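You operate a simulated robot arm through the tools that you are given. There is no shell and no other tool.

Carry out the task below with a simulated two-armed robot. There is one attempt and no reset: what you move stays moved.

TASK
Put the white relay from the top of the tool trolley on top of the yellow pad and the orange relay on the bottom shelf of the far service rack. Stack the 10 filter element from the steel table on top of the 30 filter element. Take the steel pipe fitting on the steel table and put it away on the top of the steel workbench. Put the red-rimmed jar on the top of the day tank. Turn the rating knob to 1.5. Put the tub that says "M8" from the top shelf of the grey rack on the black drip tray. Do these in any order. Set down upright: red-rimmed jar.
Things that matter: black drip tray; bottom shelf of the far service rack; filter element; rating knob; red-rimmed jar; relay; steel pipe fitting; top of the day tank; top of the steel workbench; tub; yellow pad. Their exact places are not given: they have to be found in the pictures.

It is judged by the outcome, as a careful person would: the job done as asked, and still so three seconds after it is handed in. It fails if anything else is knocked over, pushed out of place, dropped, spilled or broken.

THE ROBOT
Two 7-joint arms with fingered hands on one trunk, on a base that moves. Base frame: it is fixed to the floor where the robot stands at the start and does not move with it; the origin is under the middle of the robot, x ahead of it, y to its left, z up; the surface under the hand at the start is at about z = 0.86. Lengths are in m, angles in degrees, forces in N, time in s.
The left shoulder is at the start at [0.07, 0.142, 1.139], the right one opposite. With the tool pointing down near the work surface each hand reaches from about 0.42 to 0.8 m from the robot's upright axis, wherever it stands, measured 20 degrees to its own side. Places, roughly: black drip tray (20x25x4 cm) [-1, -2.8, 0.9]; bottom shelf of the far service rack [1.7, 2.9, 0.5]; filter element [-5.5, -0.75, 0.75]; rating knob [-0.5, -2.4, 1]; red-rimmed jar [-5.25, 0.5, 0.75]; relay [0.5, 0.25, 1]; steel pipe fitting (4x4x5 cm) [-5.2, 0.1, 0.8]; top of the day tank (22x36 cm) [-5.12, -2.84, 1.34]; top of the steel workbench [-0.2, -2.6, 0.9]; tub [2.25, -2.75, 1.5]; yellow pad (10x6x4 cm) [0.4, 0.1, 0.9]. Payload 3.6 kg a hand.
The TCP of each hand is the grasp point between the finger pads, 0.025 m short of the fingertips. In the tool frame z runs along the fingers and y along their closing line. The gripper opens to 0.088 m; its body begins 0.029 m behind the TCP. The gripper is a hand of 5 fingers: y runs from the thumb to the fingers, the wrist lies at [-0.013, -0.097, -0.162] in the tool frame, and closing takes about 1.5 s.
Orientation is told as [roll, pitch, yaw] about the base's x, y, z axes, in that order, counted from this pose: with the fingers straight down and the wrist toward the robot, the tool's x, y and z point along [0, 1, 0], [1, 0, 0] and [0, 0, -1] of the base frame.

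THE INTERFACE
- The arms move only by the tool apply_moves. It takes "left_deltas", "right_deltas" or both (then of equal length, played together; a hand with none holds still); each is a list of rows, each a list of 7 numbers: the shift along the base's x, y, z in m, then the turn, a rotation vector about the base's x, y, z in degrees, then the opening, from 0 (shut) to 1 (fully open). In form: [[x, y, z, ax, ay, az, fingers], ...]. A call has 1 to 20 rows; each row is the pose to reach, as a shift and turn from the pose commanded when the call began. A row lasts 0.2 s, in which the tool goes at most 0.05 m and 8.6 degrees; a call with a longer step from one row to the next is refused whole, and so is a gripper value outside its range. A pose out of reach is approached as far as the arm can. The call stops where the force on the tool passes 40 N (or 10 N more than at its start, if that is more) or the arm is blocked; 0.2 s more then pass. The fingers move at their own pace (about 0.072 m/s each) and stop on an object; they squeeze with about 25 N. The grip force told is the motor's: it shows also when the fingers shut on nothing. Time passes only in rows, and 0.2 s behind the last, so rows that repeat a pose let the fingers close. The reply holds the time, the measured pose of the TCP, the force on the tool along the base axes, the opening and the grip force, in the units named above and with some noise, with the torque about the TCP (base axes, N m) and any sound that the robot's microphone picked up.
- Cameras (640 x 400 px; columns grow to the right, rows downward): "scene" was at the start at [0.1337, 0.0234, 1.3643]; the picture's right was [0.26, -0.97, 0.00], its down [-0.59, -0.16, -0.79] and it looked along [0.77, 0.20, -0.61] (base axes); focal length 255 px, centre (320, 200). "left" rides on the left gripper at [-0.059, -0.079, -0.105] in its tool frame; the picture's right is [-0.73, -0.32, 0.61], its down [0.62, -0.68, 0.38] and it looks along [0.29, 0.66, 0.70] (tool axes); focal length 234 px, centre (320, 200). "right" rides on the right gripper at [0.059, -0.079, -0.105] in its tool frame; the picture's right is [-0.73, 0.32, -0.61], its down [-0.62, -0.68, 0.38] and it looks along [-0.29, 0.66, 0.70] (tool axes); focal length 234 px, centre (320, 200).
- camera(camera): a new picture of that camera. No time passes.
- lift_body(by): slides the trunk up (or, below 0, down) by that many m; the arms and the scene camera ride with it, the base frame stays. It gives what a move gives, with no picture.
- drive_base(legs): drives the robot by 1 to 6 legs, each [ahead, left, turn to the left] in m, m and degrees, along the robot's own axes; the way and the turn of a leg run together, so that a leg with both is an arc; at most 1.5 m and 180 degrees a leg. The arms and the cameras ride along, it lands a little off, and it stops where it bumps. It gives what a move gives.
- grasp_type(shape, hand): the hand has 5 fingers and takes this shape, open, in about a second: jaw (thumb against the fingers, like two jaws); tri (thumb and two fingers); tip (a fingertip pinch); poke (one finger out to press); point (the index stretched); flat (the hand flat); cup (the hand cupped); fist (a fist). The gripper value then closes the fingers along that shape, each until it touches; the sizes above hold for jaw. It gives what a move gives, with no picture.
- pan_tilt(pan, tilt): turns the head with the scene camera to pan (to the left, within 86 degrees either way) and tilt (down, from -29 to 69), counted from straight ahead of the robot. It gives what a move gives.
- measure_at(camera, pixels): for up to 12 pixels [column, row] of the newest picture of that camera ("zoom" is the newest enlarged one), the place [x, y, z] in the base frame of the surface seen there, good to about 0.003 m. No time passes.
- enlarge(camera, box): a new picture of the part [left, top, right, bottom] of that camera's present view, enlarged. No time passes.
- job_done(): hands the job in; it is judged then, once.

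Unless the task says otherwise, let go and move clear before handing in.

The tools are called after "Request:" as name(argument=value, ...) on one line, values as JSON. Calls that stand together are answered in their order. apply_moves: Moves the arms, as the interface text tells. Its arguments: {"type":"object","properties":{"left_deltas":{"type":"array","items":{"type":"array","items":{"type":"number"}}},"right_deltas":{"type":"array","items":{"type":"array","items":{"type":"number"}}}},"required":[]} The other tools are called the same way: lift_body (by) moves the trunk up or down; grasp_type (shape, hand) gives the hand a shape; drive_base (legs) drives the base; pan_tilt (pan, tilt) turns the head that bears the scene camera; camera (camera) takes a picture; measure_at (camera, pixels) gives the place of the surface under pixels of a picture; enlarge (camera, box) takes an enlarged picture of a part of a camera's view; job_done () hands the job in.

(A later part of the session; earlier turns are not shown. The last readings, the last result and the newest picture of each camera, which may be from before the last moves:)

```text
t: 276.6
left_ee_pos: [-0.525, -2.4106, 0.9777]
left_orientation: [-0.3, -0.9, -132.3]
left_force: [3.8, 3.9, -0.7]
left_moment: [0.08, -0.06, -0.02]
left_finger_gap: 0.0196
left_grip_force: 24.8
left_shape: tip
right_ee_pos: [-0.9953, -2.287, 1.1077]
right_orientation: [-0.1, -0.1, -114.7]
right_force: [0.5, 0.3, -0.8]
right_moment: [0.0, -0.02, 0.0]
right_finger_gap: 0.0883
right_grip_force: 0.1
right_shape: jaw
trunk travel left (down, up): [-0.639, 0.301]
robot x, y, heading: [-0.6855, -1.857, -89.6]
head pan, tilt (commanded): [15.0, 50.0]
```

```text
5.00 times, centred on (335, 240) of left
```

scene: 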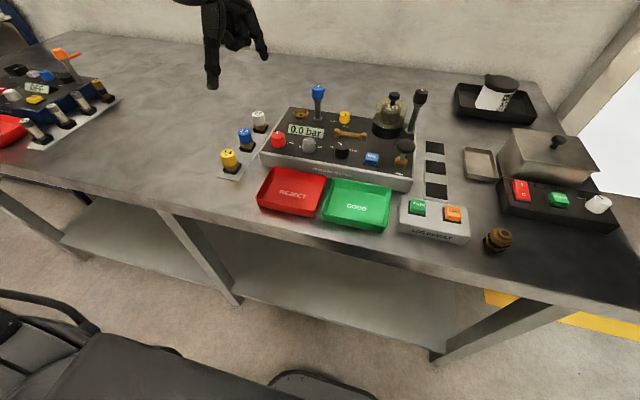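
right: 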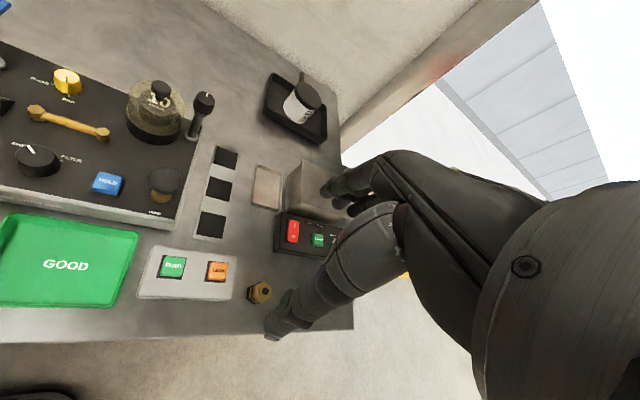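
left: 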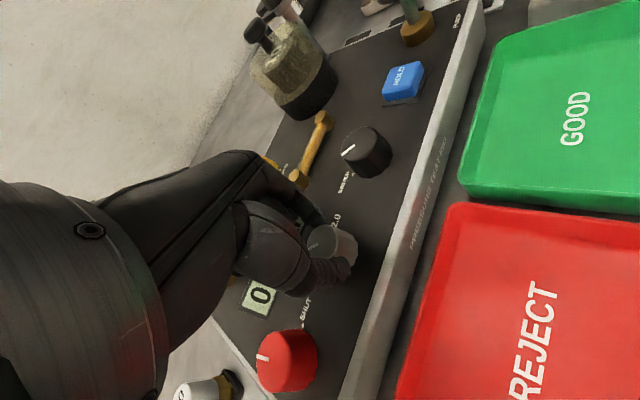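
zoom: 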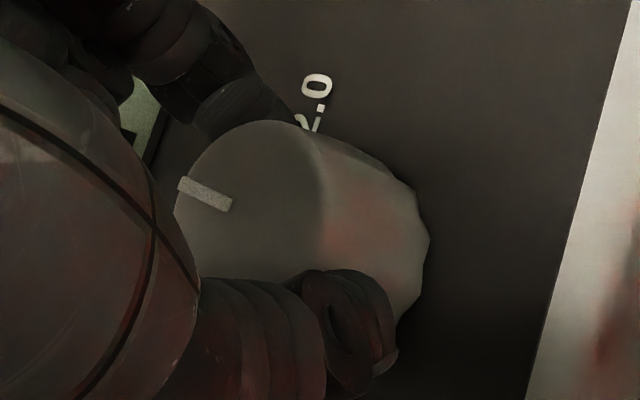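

I'll release, rise and rotate back to inspect the pointer position.

Request:
apply_moves(left_deltas=[[0, 0, 0, 0, 0, 0, 0.3], [0, 0, 0, 0, 0, 0, 0.5], [0, 0, 0.0, 0, 0, 0, 0.5], [0, 0, 0.015, 0, 0, 0, 0.5], [0, 0, 0.03, 0, 0, 8, 0.5], [0, 0, 0.05, 0, 0, 16, 0.5], [0, 0, 0.06, 0, 0, 24, 0.5], [0, 0, 0.07, 0, 0, 32, 0.5], [0, 0, 0.08, 0, 0, 40, 0.5], [-0.002, 0, 0.08, 0, 0, 43.5, 0.5]])

Request:
enlarge(camera="left", box=[340, 225, 430, 305])

```text
t: 278.8
left_ee_pos: [-0.5295, -2.4115, 1.0588]
left_orientation: [-0.2, -1.0, -88.8]
left_force: [-0.3, -1.1, 0.3]
left_moment: [0.02, 0.0, 0.0]
left_finger_gap: 0.0433
left_grip_force: 0.1
left_shape: tip
right_ee_pos: [-0.9957, -2.2866, 1.1085]
right_orientation: [-0.1, 0.0, -114.7]
right_force: [0.8, 0.8, -0.1]
right_moment: [0.02, -0.01, 0.0]
right_finger_gap: 0.0879
right_grip_force: 0.0
right_shape: jaw
trunk travel left (down, up): [-0.639, 0.301]
robot x, y, heading: [-0.6881, -1.8593, -90.0]
head pan, tilt (commanded): [15.0, 50.0]
```

```text
5.00 times, centred on (385, 265) of left
```

zoom: 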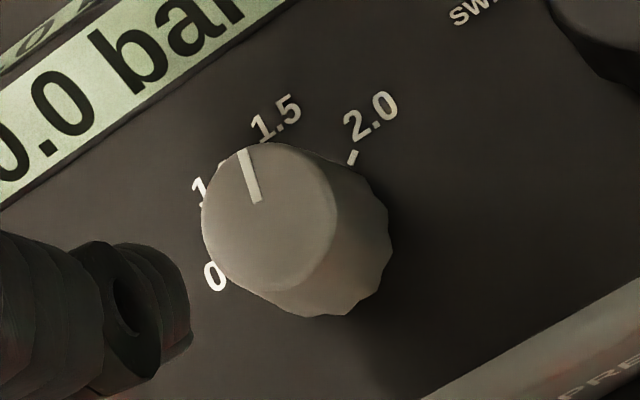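

The pointer now computes to about +8°, aligned with the 1.5 label, so the knob is set to 1.5. I'll lift the hand clear, restore the jaw shape, and back away from the bench.

Request:
apply_moves(left_deltas=[[0, 0, 0.03, 0, 0, 0, 0.5], [0, 0.02, 0.07, 0, 0, -5, 0.5], [0.02, 0.05, 0.1, 0, 0, -10, 0.5], [0.03, 0.08, 0.13, 0, 0, -15, 0.5]])

Request:
grasp_type(shape="jaw", hand="left")

Request:
drive_base(legs=[[-0.3, 0, 0]])

Request:
camera(camera="scene")

Request:
enlarge(camera="scene", box=[200, 60, 400, 185])

```text
t: 279.8
left_ee_pos: [-0.4964, -2.3303, 1.1893]
left_orientation: [0.0, -0.9, -103.9]
left_force: [-0.3, 0.2, -0.2]
left_moment: [-0.04, 0.01, -0.01]
left_finger_gap: 0.0438
left_grip_force: 0.0
left_shape: tip
right_ee_pos: [-0.9965, -2.2858, 1.1083]
right_orientation: [0.0, -0.1, -114.8]
right_force: [-0.1, -0.5, -0.4]
right_moment: [-0.06, 0.0, 0.04]
right_finger_gap: 0.0881
right_grip_force: 0.1
right_shape: jaw
trunk travel left (down, up): [-0.639, 0.301]
robot x, y, heading: [-0.6892, -1.8574, -89.7]
head pan, tilt (commanded): [15.0, 50.0]
```

```text
t: 280.7
left_ee_pos: [-0.4971, -2.3312, 1.1889]
left_orientation: [-0.1, -0.8, -103.8]
left_force: [0.0, -0.3, -0.3]
left_moment: [0.01, 0.01, 0.0]
left_finger_gap: 0.0879
left_grip_force: 0.0
left_shape: jaw
right_ee_pos: [-0.9948, -2.2875, 1.1081]
right_orientation: [0.0, 0.0, -114.7]
right_force: [0.0, -0.7, 0.2]
right_moment: [-0.01, -0.01, -0.02]
right_finger_gap: 0.0877
right_grip_force: 0.1
right_shape: jaw
trunk travel left (down, up): [-0.639, 0.301]
robot x, y, heading: [-0.6847, -1.8569, -89.9]
head pan, tilt (commanded): [15.0, 50.0]
```

```text
t: 282.7
left_ee_pos: [-0.4985, -2.033, 1.1885]
left_orientation: [-0.2, -0.8, -103.9]
left_force: [-0.2, 0.0, -0.4]
left_moment: [0.02, 0.0, 0.02]
left_finger_gap: 0.088
left_grip_force: 0.0
left_shape: jaw
right_ee_pos: [-0.9979, -1.9864, 1.1071]
right_orientation: [0.0, 0.1, -114.8]
right_force: [-0.8, -0.1, -0.1]
right_moment: [-0.01, -0.01, 0.0]
right_finger_gap: 0.0879
right_grip_force: 0.0
right_shape: jaw
trunk travel left (down, up): [-0.639, 0.301]
robot x, y, heading: [-0.6861, -1.5553, -89.6]
head pan, tilt (commanded): [15.0, 50.0]
```

```text
taken
```

scene: 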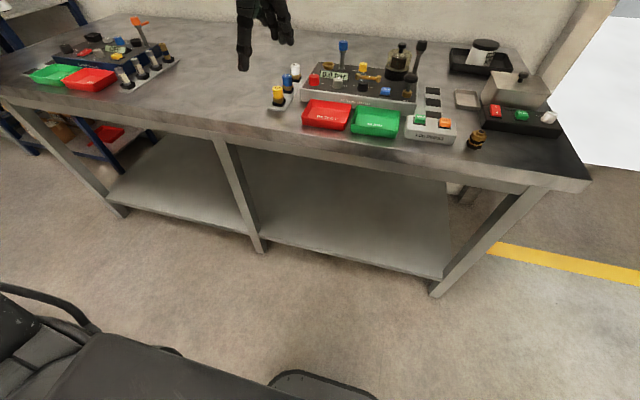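

```text
3.20 times, centred on (300, 122) of scene
```

zoom: 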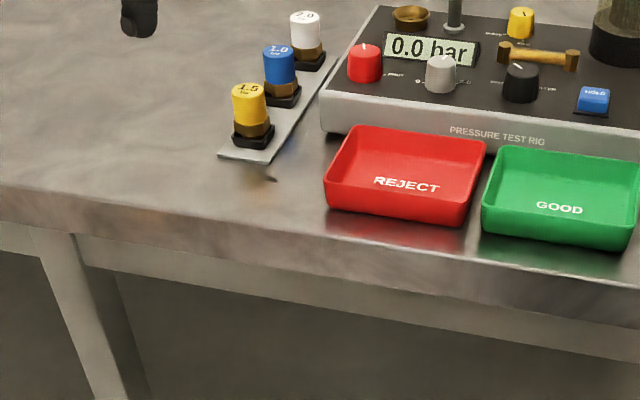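

The bench is undisturbed and the knob reads toward 1.5. Now I'll turn to face −x and drive toward the steel table near x ≈ −5.2, looking along the way.

Request:
drive_base(legs=[[0, 0, -90], [1.3, 0, 0]])

Request:
pan_tilt(pan=0, tilt=20)

Request:
camera(camera="scene")

```text
t: 293.1
left_ee_pos: [-2.4686, -1.7417, 1.1886]
left_orientation: [-0.3, -0.8, 165.9]
left_force: [-0.4, -0.5, -0.5]
left_moment: [0.02, 0.01, -0.01]
left_finger_gap: 0.0876
left_grip_force: 0.0
left_shape: jaw
right_ee_pos: [-2.4191, -1.2432, 1.1075]
right_orientation: [0.0, 0.0, 154.8]
right_force: [0.3, 0.1, 0.2]
right_moment: [-0.02, -0.01, 0.04]
right_finger_gap: 0.088
right_grip_force: 0.2
right_shape: jaw
trunk travel left (down, up): [-0.639, 0.301]
robot x, y, heading: [-1.9936, -1.557, 179.8]
head pan, tilt (commanded): [15.0, 50.0]
```

```text
t: 294.0
left_ee_pos: [-2.4672, -1.7414, 1.1889]
left_orientation: [-0.2, -0.8, 165.8]
left_force: [0.1, -0.1, 0.4]
left_moment: [-0.01, 0.02, 0.0]
left_finger_gap: 0.0875
left_grip_force: 0.0
left_shape: jaw
right_ee_pos: [-2.4192, -1.2437, 1.1082]
right_orientation: [0.0, 0.0, 154.7]
right_force: [-0.1, 0.1, -1.1]
right_moment: [0.01, -0.02, 0.01]
right_finger_gap: 0.0879
right_grip_force: 0.1
right_shape: jaw
trunk travel left (down, up): [-0.639, 0.301]
robot x, y, heading: [-1.9938, -1.5523, 180.0]
head pan, tilt (commanded): [0.0, 20.0]
```

```text
taken
```

scene: 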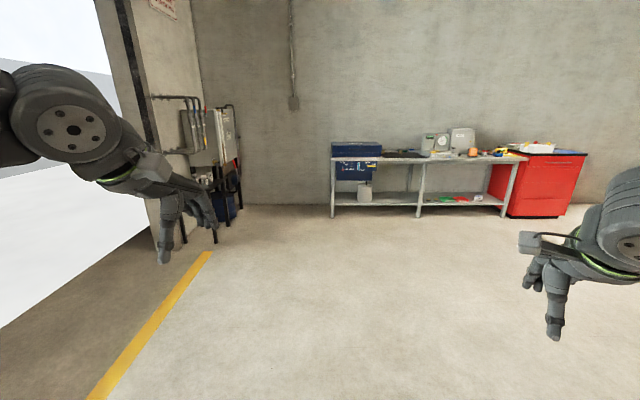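

The steel table with a red cabinet is against the far wall, and the day tank is at left near (215,140). I'll measure and enlarge.

Request:
enlarge(camera="scene", box=[320, 120, 600, 220])

Request:
enlarge(camera="scene", box=[140, 80, 260, 240])

Request:
measure_at(camera="scene", pixels=[[335, 215], [505, 210], [330, 158], [515, 160], [345, 140], [430, 140], [460, 140], [535, 150], [545, 200], [225, 140], [235, 190], [215, 110]])

```text
2.29 times, centred on (460, 170) of scene
```

zoom: 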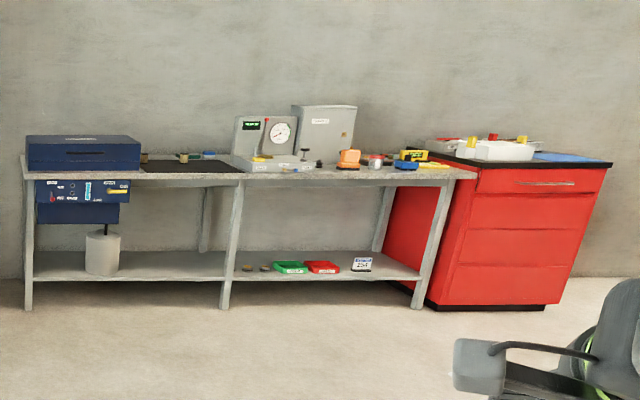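

```text
2.50 times, centred on (200, 160) of scene
```

zoom: 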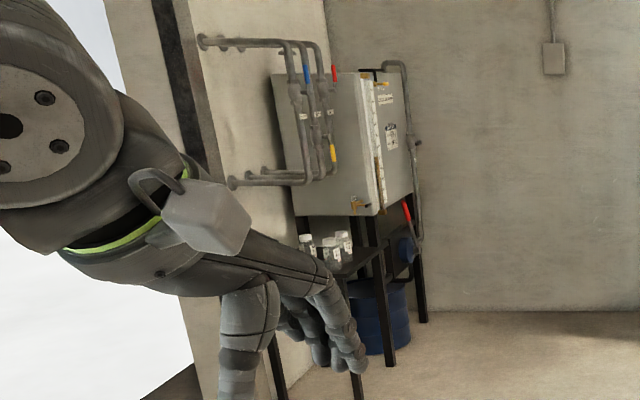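

```text
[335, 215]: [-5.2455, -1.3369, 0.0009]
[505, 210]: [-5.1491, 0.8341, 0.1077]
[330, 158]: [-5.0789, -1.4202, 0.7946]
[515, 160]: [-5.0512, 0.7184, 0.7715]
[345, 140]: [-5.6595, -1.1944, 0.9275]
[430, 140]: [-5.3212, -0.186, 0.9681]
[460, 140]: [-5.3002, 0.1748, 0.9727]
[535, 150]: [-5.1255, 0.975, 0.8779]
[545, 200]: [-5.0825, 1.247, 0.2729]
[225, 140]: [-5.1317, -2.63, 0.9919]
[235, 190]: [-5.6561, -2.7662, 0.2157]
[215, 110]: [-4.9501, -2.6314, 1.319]
```

The table front edge is x ≈ −5.06, top z ≈ 0.78, spanning y −1.42…0.72. I'll drive to about (−4.2,−0.35) and look at the items.

Request:
drive_base(legs=[[1.2, -0.6, 0], [0.95, -0.6, 0]])

Request:
pan_tilt(pan=0, tilt=30)

Request:
camera(camera="scene")

```text
t: 306.1
left_ee_pos: [-4.6052, -0.539, 1.1889]
left_orientation: [-0.1, -0.8, 165.8]
left_force: [-0.5, 0.2, -0.1]
left_moment: [-0.02, 0.03, -0.02]
left_finger_gap: 0.0877
left_grip_force: 0.0
left_shape: jaw
right_ee_pos: [-4.5562, -0.0405, 1.1083]
right_orientation: [0.0, 0.1, 154.9]
right_force: [0.6, -0.4, 0.1]
right_moment: [-0.02, 0.02, 0.0]
right_finger_gap: 0.0882
right_grip_force: 0.0
right_shape: jaw
trunk travel left (down, up): [-0.639, 0.301]
robot x, y, heading: [-4.1306, -0.3507, 179.8]
head pan, tilt (commanded): [0.0, 20.0]
```

```text
t: 306.8
left_ee_pos: [-4.6059, -0.539, 1.1889]
left_orientation: [-0.1, -0.8, 165.8]
left_force: [0.0, -0.7, -0.2]
left_moment: [0.01, -0.01, -0.01]
left_finger_gap: 0.088
left_grip_force: 0.0
left_shape: jaw
right_ee_pos: [-4.5558, -0.041, 1.1073]
right_orientation: [-0.1, 0.0, 154.9]
right_force: [-0.1, 0.9, 0.1]
right_moment: [-0.02, 0.0, 0.01]
right_finger_gap: 0.0877
right_grip_force: 0.1
right_shape: jaw
trunk travel left (down, up): [-0.639, 0.301]
robot x, y, heading: [-4.13, -0.3534, 179.9]
head pan, tilt (commanded): [0.0, 30.0]
```

```text
taken
```

scene: 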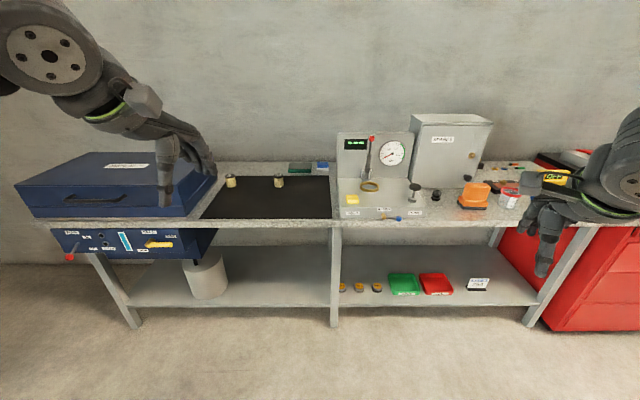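

Two filter elements appear on the black mat at (232,181) and (279,180). I'll enlarge those and the right side.

Request:
enlarge(camera="scene", box=[200, 150, 340, 230])

Request:
enlarge(camera="scene", box=[330, 130, 550, 250])

Request:
measure_at(camera="scene", pixels=[[231, 177], [231, 187], [279, 177], [279, 186], [255, 200], [414, 190], [436, 196], [510, 195], [475, 195], [440, 150], [330, 218], [225, 222]])

```text
4.57 times, centred on (270, 190) of scene
```

zoom: 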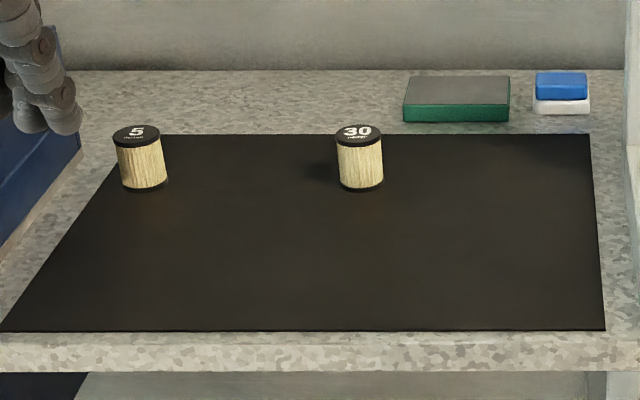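

```text
2.91 times, centred on (440, 190) of scene
```

zoom: 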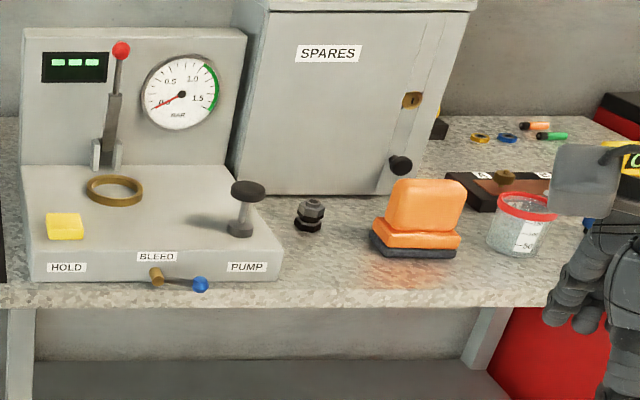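

```text
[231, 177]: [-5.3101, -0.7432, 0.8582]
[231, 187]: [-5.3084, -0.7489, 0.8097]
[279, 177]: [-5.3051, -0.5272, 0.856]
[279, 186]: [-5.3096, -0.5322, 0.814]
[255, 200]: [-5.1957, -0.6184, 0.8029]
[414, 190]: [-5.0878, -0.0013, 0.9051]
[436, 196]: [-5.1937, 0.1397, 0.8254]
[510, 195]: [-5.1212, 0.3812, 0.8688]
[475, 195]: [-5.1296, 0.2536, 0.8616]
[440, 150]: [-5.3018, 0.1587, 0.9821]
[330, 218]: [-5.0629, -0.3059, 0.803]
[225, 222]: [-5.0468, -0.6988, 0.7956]
```

I see elements "5" and "30", but "10" isn't visible yet, as my left hand blocks part of the view. The pipe fitting is near (−5.19,0.14) and the red-rimmed jar near (−5.13,0.38). I'll raise the trunk and pan for a better view.

Request:
lift_body(by=0.25)

Request:
drive_base(legs=[[0.15, 0.3, 0]])

Request:
pan_tilt(pan=0, tilt=35)

Request:
camera(camera="scene")

```text
t: 309.4
left_ee_pos: [-4.6049, -0.5385, 1.439]
left_orientation: [-0.3, -0.8, 165.8]
left_force: [0.3, 0.8, 0.6]
left_moment: [-0.02, 0.02, 0.01]
left_finger_gap: 0.0879
left_grip_force: 0.1
left_shape: jaw
right_ee_pos: [-4.5566, -0.0414, 1.3581]
right_orientation: [0.0, 0.0, 155.0]
right_force: [0.7, -0.5, 0.2]
right_moment: [0.01, -0.01, 0.01]
right_finger_gap: 0.0882
right_grip_force: 0.1
right_shape: jaw
trunk travel left (down, up): [-0.889, 0.051]
robot x, y, heading: [-4.1308, -0.3553, 180.0]
head pan, tilt (commanded): [0.0, 30.0]
```

```text
t: 311.6
left_ee_pos: [-4.7527, -0.8377, 1.4402]
left_orientation: [0.0, -0.8, 165.9]
left_force: [0.3, -0.4, -0.8]
left_moment: [0.0, 0.06, 0.01]
left_finger_gap: 0.0878
left_grip_force: 0.0
left_shape: jaw
right_ee_pos: [-4.7064, -0.3391, 1.3572]
right_orientation: [0.1, 0.0, 154.9]
right_force: [0.1, 0.4, 0.3]
right_moment: [0.01, 0.03, 0.0]
right_finger_gap: 0.0879
right_grip_force: 0.0
right_shape: jaw
trunk travel left (down, up): [-0.889, 0.051]
robot x, y, heading: [-4.2795, -0.6531, 179.8]
head pan, tilt (commanded): [0.0, 30.0]
```

```text
t: 312.2
left_ee_pos: [-4.754, -0.8388, 1.4395]
left_orientation: [-0.1, -0.9, 165.8]
left_force: [0.2, 0.5, -0.7]
left_moment: [-0.01, 0.0, 0.04]
left_finger_gap: 0.088
left_grip_force: 0.2
left_shape: jaw
right_ee_pos: [-4.7064, -0.3396, 1.3583]
right_orientation: [0.0, 0.0, 154.8]
right_force: [0.1, 1.1, 0.3]
right_moment: [0.01, -0.01, -0.01]
right_finger_gap: 0.0878
right_grip_force: 0.0
right_shape: jaw
trunk travel left (down, up): [-0.889, 0.051]
robot x, y, heading: [-4.2792, -0.6515, 179.8]
head pan, tilt (commanded): [0.0, 35.0]
```

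```text
taken
```

scene: 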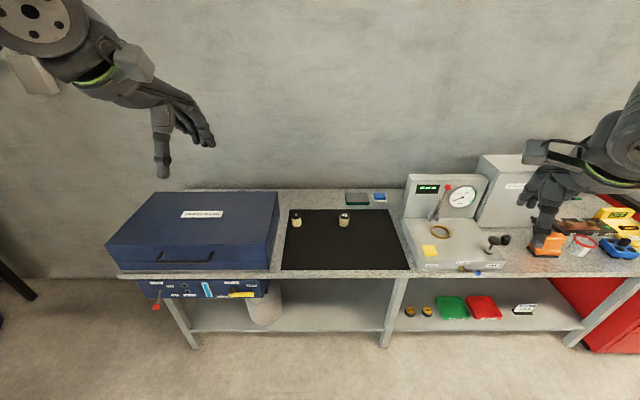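

No third element is visible on the mat. I'll read the labels on the blue case and look at all containers.

Request:
enlarge(camera="scene", box=[100, 180, 290, 310])

Request:
enlarge(camera="scene", box=[400, 150, 640, 290])

Request:
enlarge(camera="scene", box=[380, 280, 560, 340])

```text
3.08 times, centred on (195, 245) of scene
```

zoom: 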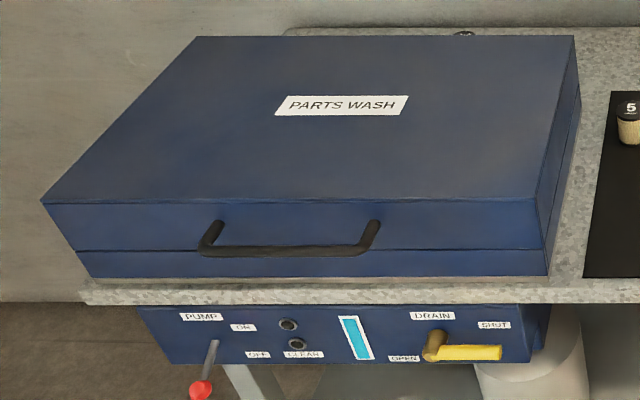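

```text
2.67 times, centred on (520, 220) of scene
```

zoom: 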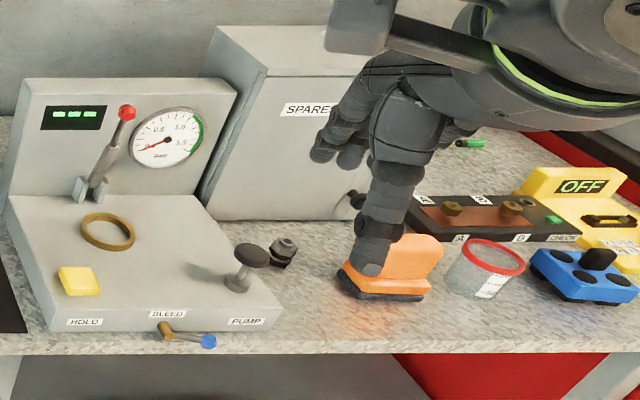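

```text
3.56 times, centred on (470, 310) of scene
```

zoom: 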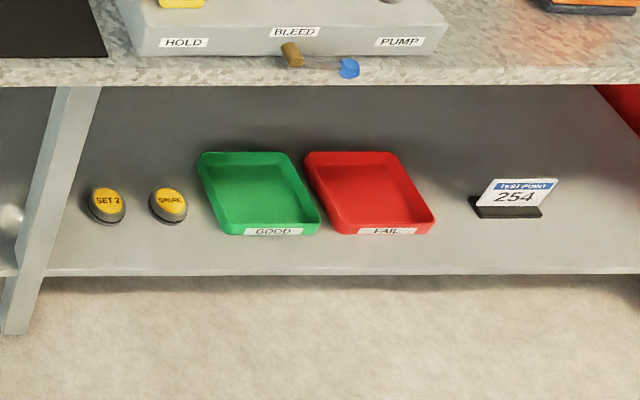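

Just behind the blue case's back edge, at zoom (463,33), something round and dark with white print peeks out — likely the "10" element. I'll enlarge there.

Request:
enlarge(camera="scene", box=[220, 178, 268, 208])

Request:
measure_at(camera="scene", pixels=[[241, 190], [236, 190], [245, 190], [241, 186], [250, 195], [275, 195], [277, 195], [190, 195], [277, 270], [108, 245], [285, 195], [268, 191]])

```text
13.33 times, centred on (244, 193) of scene
```

zoom: 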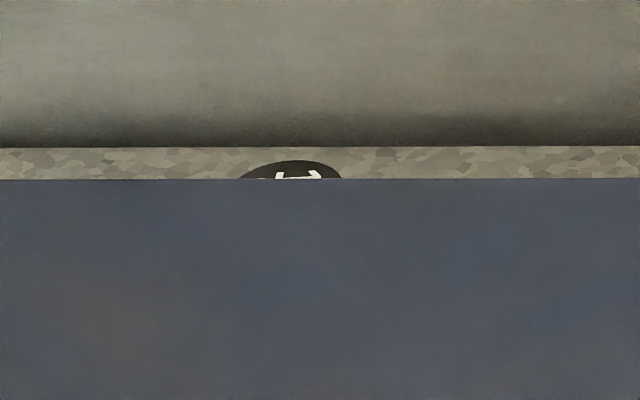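

```text
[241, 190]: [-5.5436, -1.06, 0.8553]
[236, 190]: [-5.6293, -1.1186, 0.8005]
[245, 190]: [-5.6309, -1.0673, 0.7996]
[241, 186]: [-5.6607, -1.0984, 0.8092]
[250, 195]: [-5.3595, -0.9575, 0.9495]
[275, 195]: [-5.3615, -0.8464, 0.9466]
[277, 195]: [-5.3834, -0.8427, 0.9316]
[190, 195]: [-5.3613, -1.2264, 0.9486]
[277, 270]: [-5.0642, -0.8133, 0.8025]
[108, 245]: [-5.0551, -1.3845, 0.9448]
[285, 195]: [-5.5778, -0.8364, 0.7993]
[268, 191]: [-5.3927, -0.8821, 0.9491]
```

A filter element with a label starting "1" stands behind the blue parts-wash case, near (−5.54,−1.06), top z 0.855. I'll drive close to the table in front of the case with both hands held high, then look down with the left hand camera.

Request:
drive_base(legs=[[0.42, 0.2, 0.2]])

Request:
pan_tilt(pan=5, tilt=45)

Request:
camera(camera="scene")

Request:
camera(camera="left")

```text
t: 315.0
left_ee_pos: [-5.1678, -1.0438, 1.4395]
left_orientation: [-0.1, -0.9, 166.4]
left_force: [0.7, -0.2, 0.1]
left_moment: [-0.02, 0.03, 0.03]
left_finger_gap: 0.0879
left_grip_force: 0.1
left_shape: jaw
right_ee_pos: [-5.125, -0.5453, 1.3581]
right_orientation: [0.2, -0.1, 155.4]
right_force: [-0.2, -0.2, -0.2]
right_moment: [0.04, 0.01, 0.02]
right_finger_gap: 0.088
right_grip_force: 0.0
right_shape: jaw
trunk travel left (down, up): [-0.889, 0.051]
robot x, y, heading: [-4.6938, -0.8549, -179.7]
head pan, tilt (commanded): [0.0, 35.0]
```

```text
t: 315.7
left_ee_pos: [-5.171, -1.0448, 1.4399]
left_orientation: [-0.2, -0.8, 166.4]
left_force: [0.4, -0.1, 0.6]
left_moment: [0.0, 0.0, 0.01]
left_finger_gap: 0.0878
left_grip_force: 0.2
left_shape: jaw
right_ee_pos: [-5.1258, -0.5452, 1.3583]
right_orientation: [0.0, -0.1, 155.4]
right_force: [-0.1, 0.1, 0.4]
right_moment: [0.0, 0.01, 0.04]
right_finger_gap: 0.0879
right_grip_force: 0.2
right_shape: jaw
trunk travel left (down, up): [-0.889, 0.051]
robot x, y, heading: [-4.6977, -0.8561, -179.6]
head pan, tilt (commanded): [5.0, 45.0]
```

```text
taken
```

scene: 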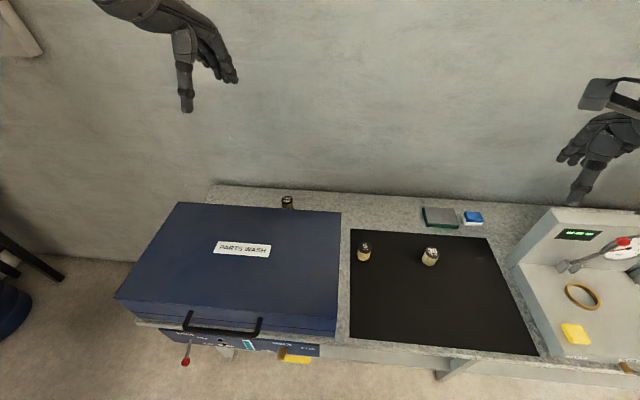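

```text
taken
```

left: 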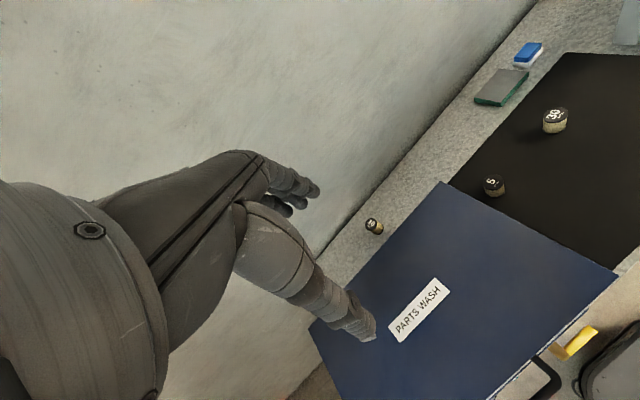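

The left camera shows the element behind the case at (374,226). I'll enlarge and measure it.

Request:
enlarge(camera="left", box=[350, 206, 398, 246])

Request:
measure_at(camera="left", pixels=[[373, 222], [368, 222], [378, 222], [374, 227], [376, 233], [400, 230], [441, 184], [316, 318], [490, 180], [552, 112], [345, 232], [360, 240]])

Request:
enlarge(camera="scene", box=[260, 180, 320, 220])

```text
10.00 times, centred on (374, 226) of left
```

zoom: 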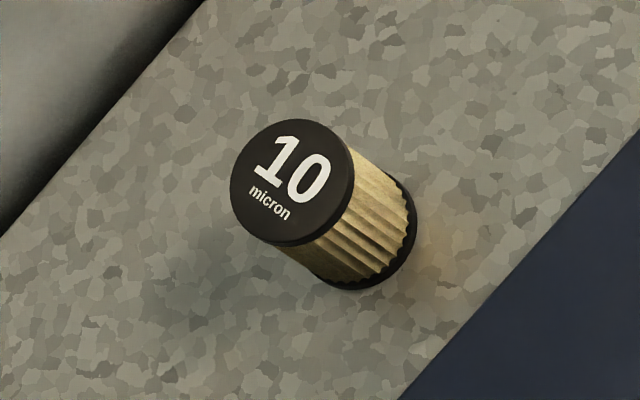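

```text
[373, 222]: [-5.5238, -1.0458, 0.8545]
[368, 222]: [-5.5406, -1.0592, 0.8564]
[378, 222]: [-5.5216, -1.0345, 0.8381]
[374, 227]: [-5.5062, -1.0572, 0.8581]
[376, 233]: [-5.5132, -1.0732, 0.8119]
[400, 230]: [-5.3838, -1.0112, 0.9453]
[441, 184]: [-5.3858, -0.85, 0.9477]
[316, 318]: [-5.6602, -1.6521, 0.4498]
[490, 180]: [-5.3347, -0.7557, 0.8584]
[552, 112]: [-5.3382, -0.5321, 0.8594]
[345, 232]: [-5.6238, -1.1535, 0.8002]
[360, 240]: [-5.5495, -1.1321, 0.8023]
```

```text
10.00 times, centred on (290, 200) of scene
```

zoom: 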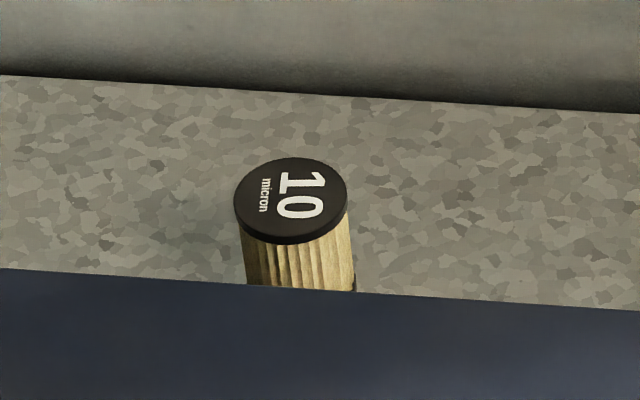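

It reads "10 micron". I'll measure its top disc precisely from this scene zoom.

Request:
measure_at(camera="zoom", pixels=[[237, 200], [344, 195], [288, 161], [292, 234], [290, 198], [300, 265], [420, 200], [400, 290], [170, 200], [560, 300], [60, 270], [300, 80]])

```text
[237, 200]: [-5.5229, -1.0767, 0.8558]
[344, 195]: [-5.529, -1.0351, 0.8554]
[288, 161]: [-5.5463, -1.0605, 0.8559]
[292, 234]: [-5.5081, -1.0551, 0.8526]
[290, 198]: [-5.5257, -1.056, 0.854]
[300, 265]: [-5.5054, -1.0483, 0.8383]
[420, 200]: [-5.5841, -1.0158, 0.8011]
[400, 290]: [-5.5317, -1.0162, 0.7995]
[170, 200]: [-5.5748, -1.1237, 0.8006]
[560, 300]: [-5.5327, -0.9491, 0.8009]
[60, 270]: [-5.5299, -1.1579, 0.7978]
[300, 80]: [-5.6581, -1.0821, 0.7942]
```

The "10" element's centre is (−5.5265,−1.057), diameter ≈ 0.042, height 0.055, and the case's back edge is at x ≈ −5.385. I'll measure the case front and the lever and valve protruding below, to see how close the base may go.

Request:
measure_at(camera="scene", pixels=[[186, 361], [188, 345], [296, 357], [285, 352], [225, 320], [188, 318], [262, 322], [120, 300], [338, 330], [440, 370], [345, 345], [530, 352]])

Request:
pan_tilt(pan=0, tilt=65)

Request:
camera(camera="scene")

```text
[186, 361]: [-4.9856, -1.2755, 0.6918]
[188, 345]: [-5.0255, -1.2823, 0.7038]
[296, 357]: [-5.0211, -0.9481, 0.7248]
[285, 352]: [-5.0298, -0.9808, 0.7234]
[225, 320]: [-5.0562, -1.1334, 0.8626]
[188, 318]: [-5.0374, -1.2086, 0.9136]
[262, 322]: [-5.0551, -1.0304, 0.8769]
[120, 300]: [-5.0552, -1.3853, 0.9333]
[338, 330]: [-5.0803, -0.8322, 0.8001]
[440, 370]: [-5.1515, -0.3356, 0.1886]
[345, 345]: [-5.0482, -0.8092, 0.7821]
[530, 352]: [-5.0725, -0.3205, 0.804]
```

```text
t: 316.5
left_ee_pos: [-5.17, -1.0454, 1.4384]
left_orientation: [-0.1, -0.8, 166.3]
left_force: [0.0, -0.1, 0.7]
left_moment: [0.01, -0.02, 0.04]
left_finger_gap: 0.0877
left_grip_force: 0.0
left_shape: jaw
right_ee_pos: [-5.1266, -0.5461, 1.3586]
right_orientation: [0.0, 0.0, 155.4]
right_force: [-0.2, 0.1, 0.1]
right_moment: [0.02, -0.01, -0.02]
right_finger_gap: 0.0877
right_grip_force: 0.0
right_shape: jaw
trunk travel left (down, up): [-0.889, 0.051]
robot x, y, heading: [-4.6974, -0.8519, -179.5]
head pan, tilt (commanded): [0.0, 65.0]
```

```text
taken
```

scene: 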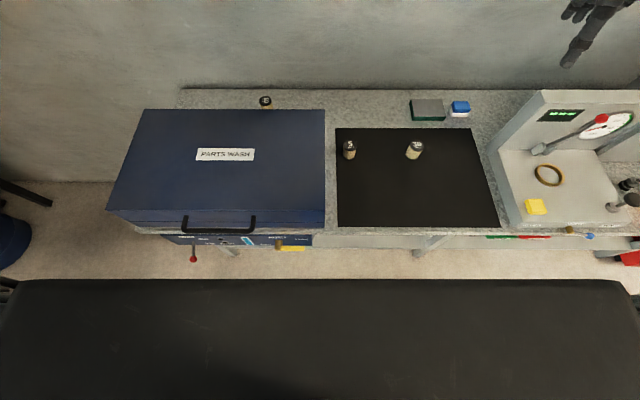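

Request:
measure_at(camera="scene", pixels=[[320, 284], [100, 284], [550, 284], [320, 350], [20, 290], [320, 275], [192, 258], [290, 247]])

```text
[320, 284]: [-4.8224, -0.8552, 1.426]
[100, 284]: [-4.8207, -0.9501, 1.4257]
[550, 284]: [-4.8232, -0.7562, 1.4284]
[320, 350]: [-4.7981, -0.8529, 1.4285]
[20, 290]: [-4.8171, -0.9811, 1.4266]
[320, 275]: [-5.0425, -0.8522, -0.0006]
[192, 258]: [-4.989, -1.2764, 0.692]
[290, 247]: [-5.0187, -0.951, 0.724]
```

The chest front is only 0.125 m ahead of the axis and the lever ball is at x ≈ −4.986, so the base can go to x ≈ −4.84. I'll move there and lower the trunk in steps.

Request:
drive_base(legs=[[0.14, 0.085, -0.4]])

Request:
lift_body(by=-0.25)

Request:
pan_tilt(pan=10, tilt=45)

Request:
camera(camera="scene")

```text
t: 318.0
left_ee_pos: [-5.3083, -1.1245, 1.4411]
left_orientation: [0.0, -1.0, 165.9]
left_force: [0.4, 0.2, 0.4]
left_moment: [-0.02, -0.01, -0.03]
left_finger_gap: 0.088
left_grip_force: 0.0
left_shape: jaw
right_ee_pos: [-5.2603, -0.6264, 1.3598]
right_orientation: [0.1, -0.1, 155.0]
right_force: [-0.5, 0.6, 0.3]
right_moment: [0.0, 0.01, 0.0]
right_finger_gap: 0.0879
right_grip_force: 0.0
right_shape: jaw
trunk travel left (down, up): [-0.889, 0.051]
robot x, y, heading: [-4.8368, -0.9386, 180.0]
head pan, tilt (commanded): [0.0, 65.0]
```

```text
t: 320.6
left_ee_pos: [-5.3115, -1.1276, 1.1889]
left_orientation: [-0.2, -0.9, 165.9]
left_force: [0.2, 0.7, 0.6]
left_moment: [-0.03, -0.01, -0.02]
left_finger_gap: 0.088
left_grip_force: 0.1
left_shape: jaw
right_ee_pos: [-5.2647, -0.6269, 1.1086]
right_orientation: [0.0, 0.0, 154.9]
right_force: [-1.4, 0.3, -0.1]
right_moment: [0.04, -0.05, -0.04]
right_finger_gap: 0.088
right_grip_force: 0.0
right_shape: jaw
trunk travel left (down, up): [-0.639, 0.301]
robot x, y, heading: [-4.8379, -0.9377, 180.0]
head pan, tilt (commanded): [0.0, 65.0]
```

```text
t: 321.4
left_ee_pos: [-5.3105, -1.1258, 1.1881]
left_orientation: [-0.2, -0.9, 165.9]
left_force: [0.6, -0.6, 0.0]
left_moment: [0.03, -0.01, 0.02]
left_finger_gap: 0.0877
left_grip_force: 0.0
left_shape: jaw
right_ee_pos: [-5.2647, -0.6278, 1.1087]
right_orientation: [0.0, 0.0, 155.0]
right_force: [-0.3, 0.0, 0.0]
right_moment: [-0.01, 0.0, 0.0]
right_finger_gap: 0.0877
right_grip_force: 0.1
right_shape: jaw
trunk travel left (down, up): [-0.639, 0.301]
robot x, y, heading: [-4.8355, -0.9418, 179.9]
head pan, tilt (commanded): [10.0, 45.0]
```

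```text
taken
```

scene: 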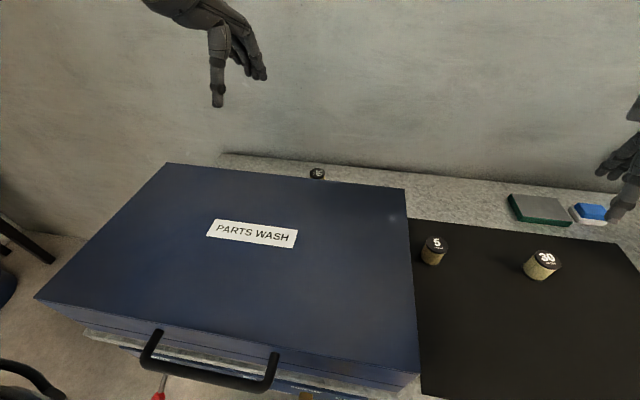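

Next I'll move the open left hand over the "10" element, turning it to a relative yaw of −50° so the wrist stays clear of the case's back edge.

Request:
apply_moves(left_deltas=[[-0.027, 0.009, -0.01, 0, 0, -5, 0.7], [-0.054, 0.017, -0.02, 0, 0, -10, 0.7], [-0.081, 0.026, -0.035, 0, 0, -15, 0.7], [-0.108, 0.034, -0.05, 0, 0, -20, 0.7], [-0.135, 0.043, -0.065, 0, 0, -25, 0.7], [-0.162, 0.052, -0.08, 0, 0, -30, 0.7], [-0.189, 0.06, -0.1, 0, 0, -35, 0.7], [-0.216, 0.069, -0.12, 0, 0, -36, 0.7]])

Request:
camera(camera="left")

Request:
camera(camera="scene")

```text
t: 323.2
left_ee_pos: [-5.476, -1.0824, 1.0655]
left_orientation: [-0.2, -0.9, 129.9]
left_force: [-0.7, -0.7, -0.4]
left_moment: [0.0, 0.02, -0.02]
left_finger_gap: 0.0619
left_grip_force: 0.1
left_shape: jaw
left hand out of reach, approached as far as the arm can: row 7, 8
right_ee_pos: [-5.2643, -0.6277, 1.1083]
right_orientation: [-0.1, -0.1, 155.0]
right_force: [0.8, -0.1, -0.1]
right_moment: [0.0, 0.01, -0.03]
right_finger_gap: 0.0878
right_grip_force: 0.1
right_shape: jaw
trunk travel left (down, up): [-0.639, 0.301]
robot x, y, heading: [-4.8331, -0.9399, 180.0]
head pan, tilt (commanded): [10.0, 45.0]
```

```text
taken
```

left: 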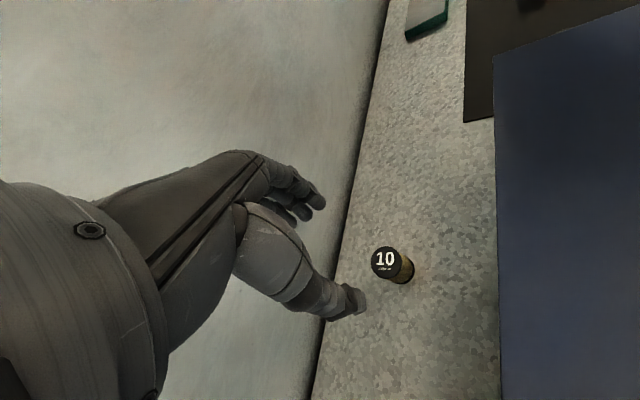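

```text
taken
```

scene: 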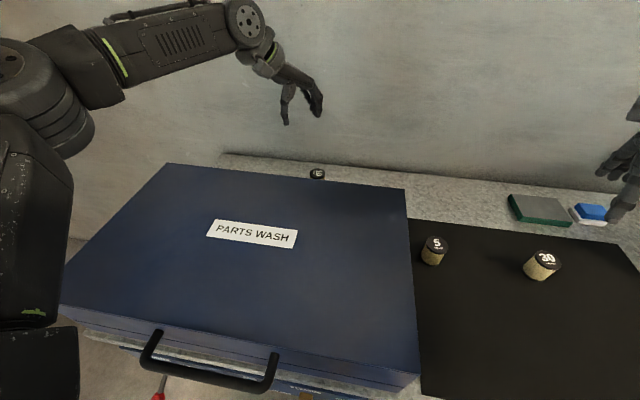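

The arm couldn't reach further with −50° relative yaw. I'll turn back toward −17° relative, where reach was better, and test reaching the spot above the element.

Request:
apply_moves(left_deltas=[[0.0, 0.0, 0, 0, 0, 8, 0.7], [-0.005, 0.003, -0.01, 0, 0, 16, 0.7], [-0.015, 0.009, -0.02, 0, 0, 24, 0.7], [-0.03, 0.016, -0.03, 0, 0, 32, 0.7], [-0.04, 0.02, -0.04, 0, 0, 33, 0.7], [-0.05, 0.025, -0.045, 0, 0, 33, 0.7]])

Request:
camera(camera="scene")

```text
t: 324.6
left_ee_pos: [-5.4891, -1.0831, 1.0268]
left_orientation: [-0.2, -0.9, 162.9]
left_force: [-0.2, -0.1, 0.3]
left_moment: [-0.04, 0.01, 0.02]
left_finger_gap: 0.0621
left_grip_force: 0.1
left_shape: jaw
left hand out of reach, approached as far as the arm can: row 3, 4, 5, 6
right_ee_pos: [-5.2642, -0.6281, 1.108]
right_orientation: [-0.1, -0.1, 155.0]
right_force: [-0.3, 0.4, 0.3]
right_moment: [-0.01, -0.02, 0.01]
right_finger_gap: 0.0881
right_grip_force: 0.0
right_shape: jaw
trunk travel left (down, up): [-0.639, 0.301]
robot x, y, heading: [-4.8386, -0.9396, 180.0]
head pan, tilt (commanded): [10.0, 45.0]
```

```text
taken
```

scene: 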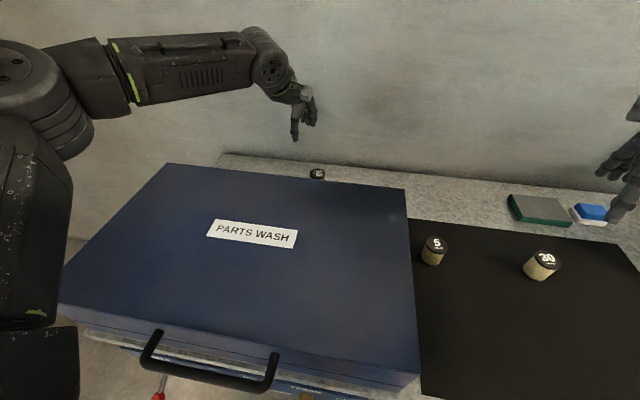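

Reach shrinks when the target is near the robot's midline, so I'll sidestep right 0.13 m to put the element further to the left side.

Request:
drive_base(legs=[[0, -0.13, 0]])

Request:
apply_moves(left_deltas=[[-0.01, -0.03, 0.0, 0, 0, 0, 0.7], [-0.018, -0.06, 0.0, 0, 0, 0, 0.7], [-0.028, -0.08, 0.0, 0, 0, 0, 0.7], [-0.0375, -0.104, 0.0, 0, 0, 0, 0.7]])

Request:
camera(camera="left")

Request:
camera(camera="scene")

```text
t: 325.9
left_ee_pos: [-5.4888, -0.9535, 1.0258]
left_orientation: [-0.3, -0.9, 163.0]
left_force: [0.6, -0.8, 0.0]
left_moment: [-0.03, 0.02, 0.01]
left_finger_gap: 0.0619
left_grip_force: 0.0
left_shape: jaw
right_ee_pos: [-5.2636, -0.4986, 1.1075]
right_orientation: [-0.1, -0.1, 155.2]
right_force: [-1.6, 0.3, 0.2]
right_moment: [-0.01, 0.0, -0.01]
right_finger_gap: 0.0878
right_grip_force: 0.0
right_shape: jaw
trunk travel left (down, up): [-0.639, 0.301]
robot x, y, heading: [-4.8355, -0.8065, -180.0]
head pan, tilt (commanded): [10.0, 45.0]
```

```text
t: 326.9
left_ee_pos: [-5.5261, -1.0582, 1.0263]
left_orientation: [-0.3, -0.8, 163.0]
left_force: [0.5, -1.0, 0.1]
left_moment: [0.03, -0.02, 0.01]
left_finger_gap: 0.062
left_grip_force: 0.0
left_shape: jaw
right_ee_pos: [-5.2653, -0.4992, 1.1073]
right_orientation: [-0.1, 0.0, 155.0]
right_force: [0.0, -0.5, -0.4]
right_moment: [0.0, 0.02, 0.0]
right_finger_gap: 0.0878
right_grip_force: 0.0
right_shape: jaw
trunk travel left (down, up): [-0.639, 0.301]
robot x, y, heading: [-4.8346, -0.8087, -180.3]
head pan, tilt (commanded): [10.0, 45.0]
```

```text
taken
```

left: 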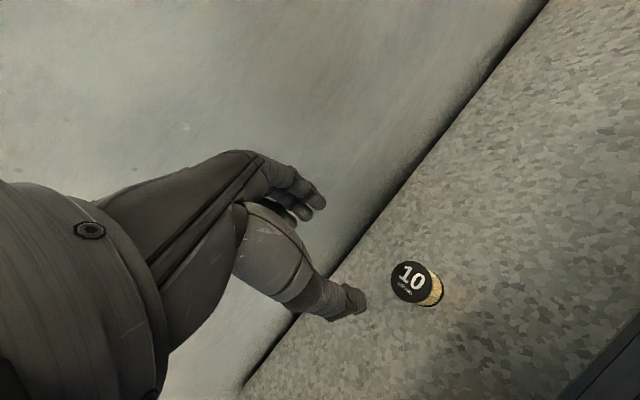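

```text
taken
```

scene: 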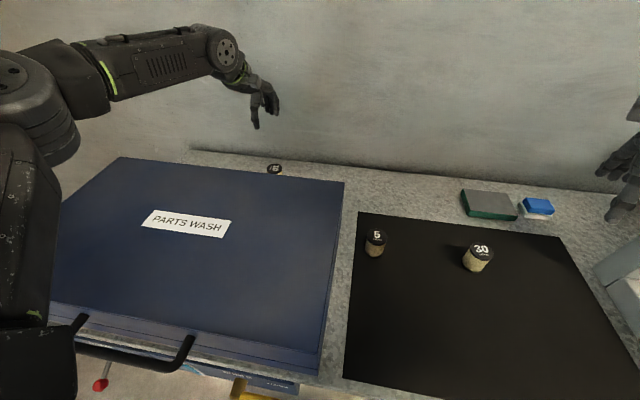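

The hand is directly above the element at z 1.026. I'll try turning to about −45° relative yaw here for wrist clearance.

Request:
apply_moves(left_deltas=[[0, 0, 0, 0, 0, -7, 0.7], [0, 0, 0, 0, 0, -14, 0.7], [0, 0, 0, 0, 0, -21, 0.7], [0, 0, 0, 0, 0, -28, 0.7]])

Request:
camera(camera="scene")

```text
t: 327.9
left_ee_pos: [-5.5124, -1.0598, 1.0265]
left_orientation: [-0.2, -1.1, 134.9]
left_force: [0.5, -0.1, 0.2]
left_moment: [0.01, 0.0, -0.01]
left_finger_gap: 0.0618
left_grip_force: 0.1
left_shape: jaw
left hand out of reach, approached as far as the arm can: row 3, 4
right_ee_pos: [-5.2643, -0.498, 1.1079]
right_orientation: [0.1, -0.1, 155.0]
right_force: [-0.6, 0.3, 0.1]
right_moment: [0.03, -0.01, 0.0]
right_finger_gap: 0.088
right_grip_force: 0.1
right_shape: jaw
trunk travel left (down, up): [-0.639, 0.301]
robot x, y, heading: [-4.8372, -0.8102, -180.0]
head pan, tilt (commanded): [10.0, 45.0]
```

```text
taken
```

scene: 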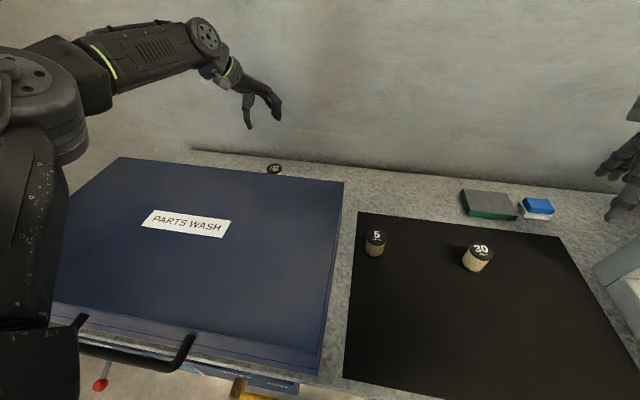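

Request:
apply_moves(left_deltas=[[-0.004, 0.001, 0, 0, 0, 5, 0.7], [-0.009, 0.002, 0, 0, 0, 10, 0.7], [-0.014, 0.003, 0, 0, 0, 14, 0.7]])

Request:
camera(camera="scene")

Request:
measure_at(camera="scene", pixels=[[110, 105], [130, 90], [150, 85], [180, 75], [205, 72], [225, 60], [215, 40], [150, 60], [235, 85], [120, 75], [240, 80], [90, 100]])

```text
t: 328.7
left_ee_pos: [-5.5271, -1.0566, 1.0268]
left_orientation: [-0.3, -1.0, 148.9]
left_force: [0.8, 0.2, -0.1]
left_moment: [0.0, -0.01, 0.01]
left_finger_gap: 0.062
left_grip_force: 0.0
left_shape: jaw
right_ee_pos: [-5.2648, -0.4986, 1.107]
right_orientation: [0.0, 0.0, 155.0]
right_force: [-0.2, -0.3, 0.2]
right_moment: [-0.02, -0.01, 0.02]
right_finger_gap: 0.088
right_grip_force: 0.0
right_shape: jaw
trunk travel left (down, up): [-0.639, 0.301]
robot x, y, heading: [-4.838, -0.8056, -180.2]
head pan, tilt (commanded): [10.0, 45.0]
```

```text
taken
```

scene: 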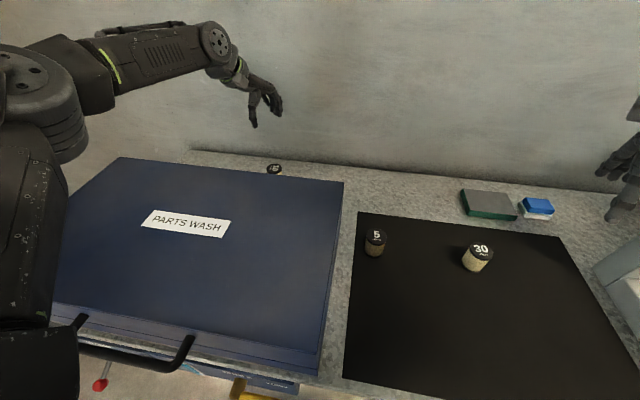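

```text
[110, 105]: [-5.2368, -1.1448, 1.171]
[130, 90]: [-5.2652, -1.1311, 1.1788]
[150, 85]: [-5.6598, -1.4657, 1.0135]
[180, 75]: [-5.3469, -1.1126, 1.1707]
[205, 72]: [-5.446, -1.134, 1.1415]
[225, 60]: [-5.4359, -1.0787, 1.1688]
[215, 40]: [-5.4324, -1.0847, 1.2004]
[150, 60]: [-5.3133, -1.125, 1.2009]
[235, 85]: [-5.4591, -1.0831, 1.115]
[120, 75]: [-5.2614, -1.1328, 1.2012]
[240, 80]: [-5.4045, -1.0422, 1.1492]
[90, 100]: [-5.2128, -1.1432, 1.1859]
```

Reached at −31° relative yaw. The forearm's lower edge is about 0.14 m above TCP over the case, so lowering by the arm (elbow stays up) keeps it clear. I'll check alignment with the left camera and lower to z ≈ 0.93.

Request:
apply_moves(left_deltas=[[0, 0, -0.025, 0, 0, 0, 0.7], [0, 0, -0.05, 0, 0, 0, 0.7], [0, 0, -0.075, 0, 0, 0, 0.7], [0, 0, -0.095, 0, 0, 0, 0.7]])

Request:
camera(camera="left")

Request:
camera(camera="scene")

```text
t: 329.7
left_ee_pos: [-5.5119, -1.0576, 0.9352]
left_orientation: [-0.3, -1.0, 149.0]
left_force: [0.5, 0.1, 0.8]
left_moment: [0.0, -0.02, -0.01]
left_finger_gap: 0.0621
left_grip_force: 0.0
left_shape: jaw
left hand out of reach, approached as far as the arm can: row 2, 3, 4
right_ee_pos: [-5.2652, -0.499, 1.1074]
right_orientation: [0.0, 0.1, 155.0]
right_force: [1.3, 0.6, -0.8]
right_moment: [0.06, -0.01, 0.01]
right_finger_gap: 0.088
right_grip_force: 0.0
right_shape: jaw
trunk travel left (down, up): [-0.639, 0.301]
robot x, y, heading: [-4.837, -0.8081, -179.8]
head pan, tilt (commanded): [10.0, 45.0]
```

```text
taken
```

left: 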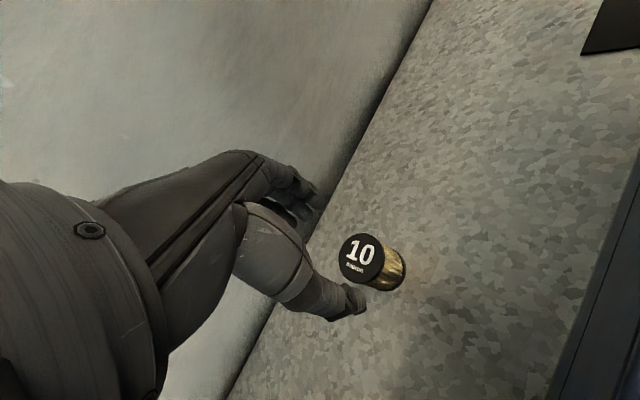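

```text
taken
```

scene: 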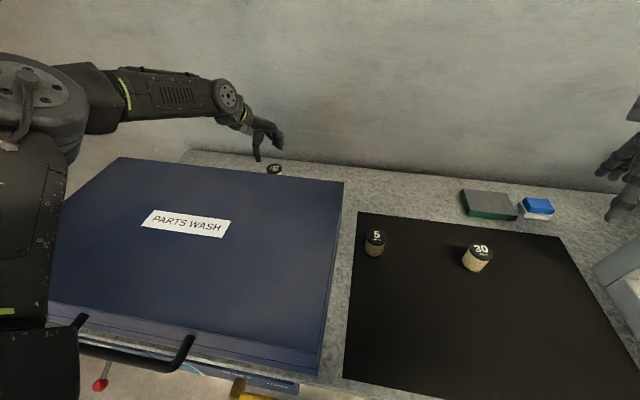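

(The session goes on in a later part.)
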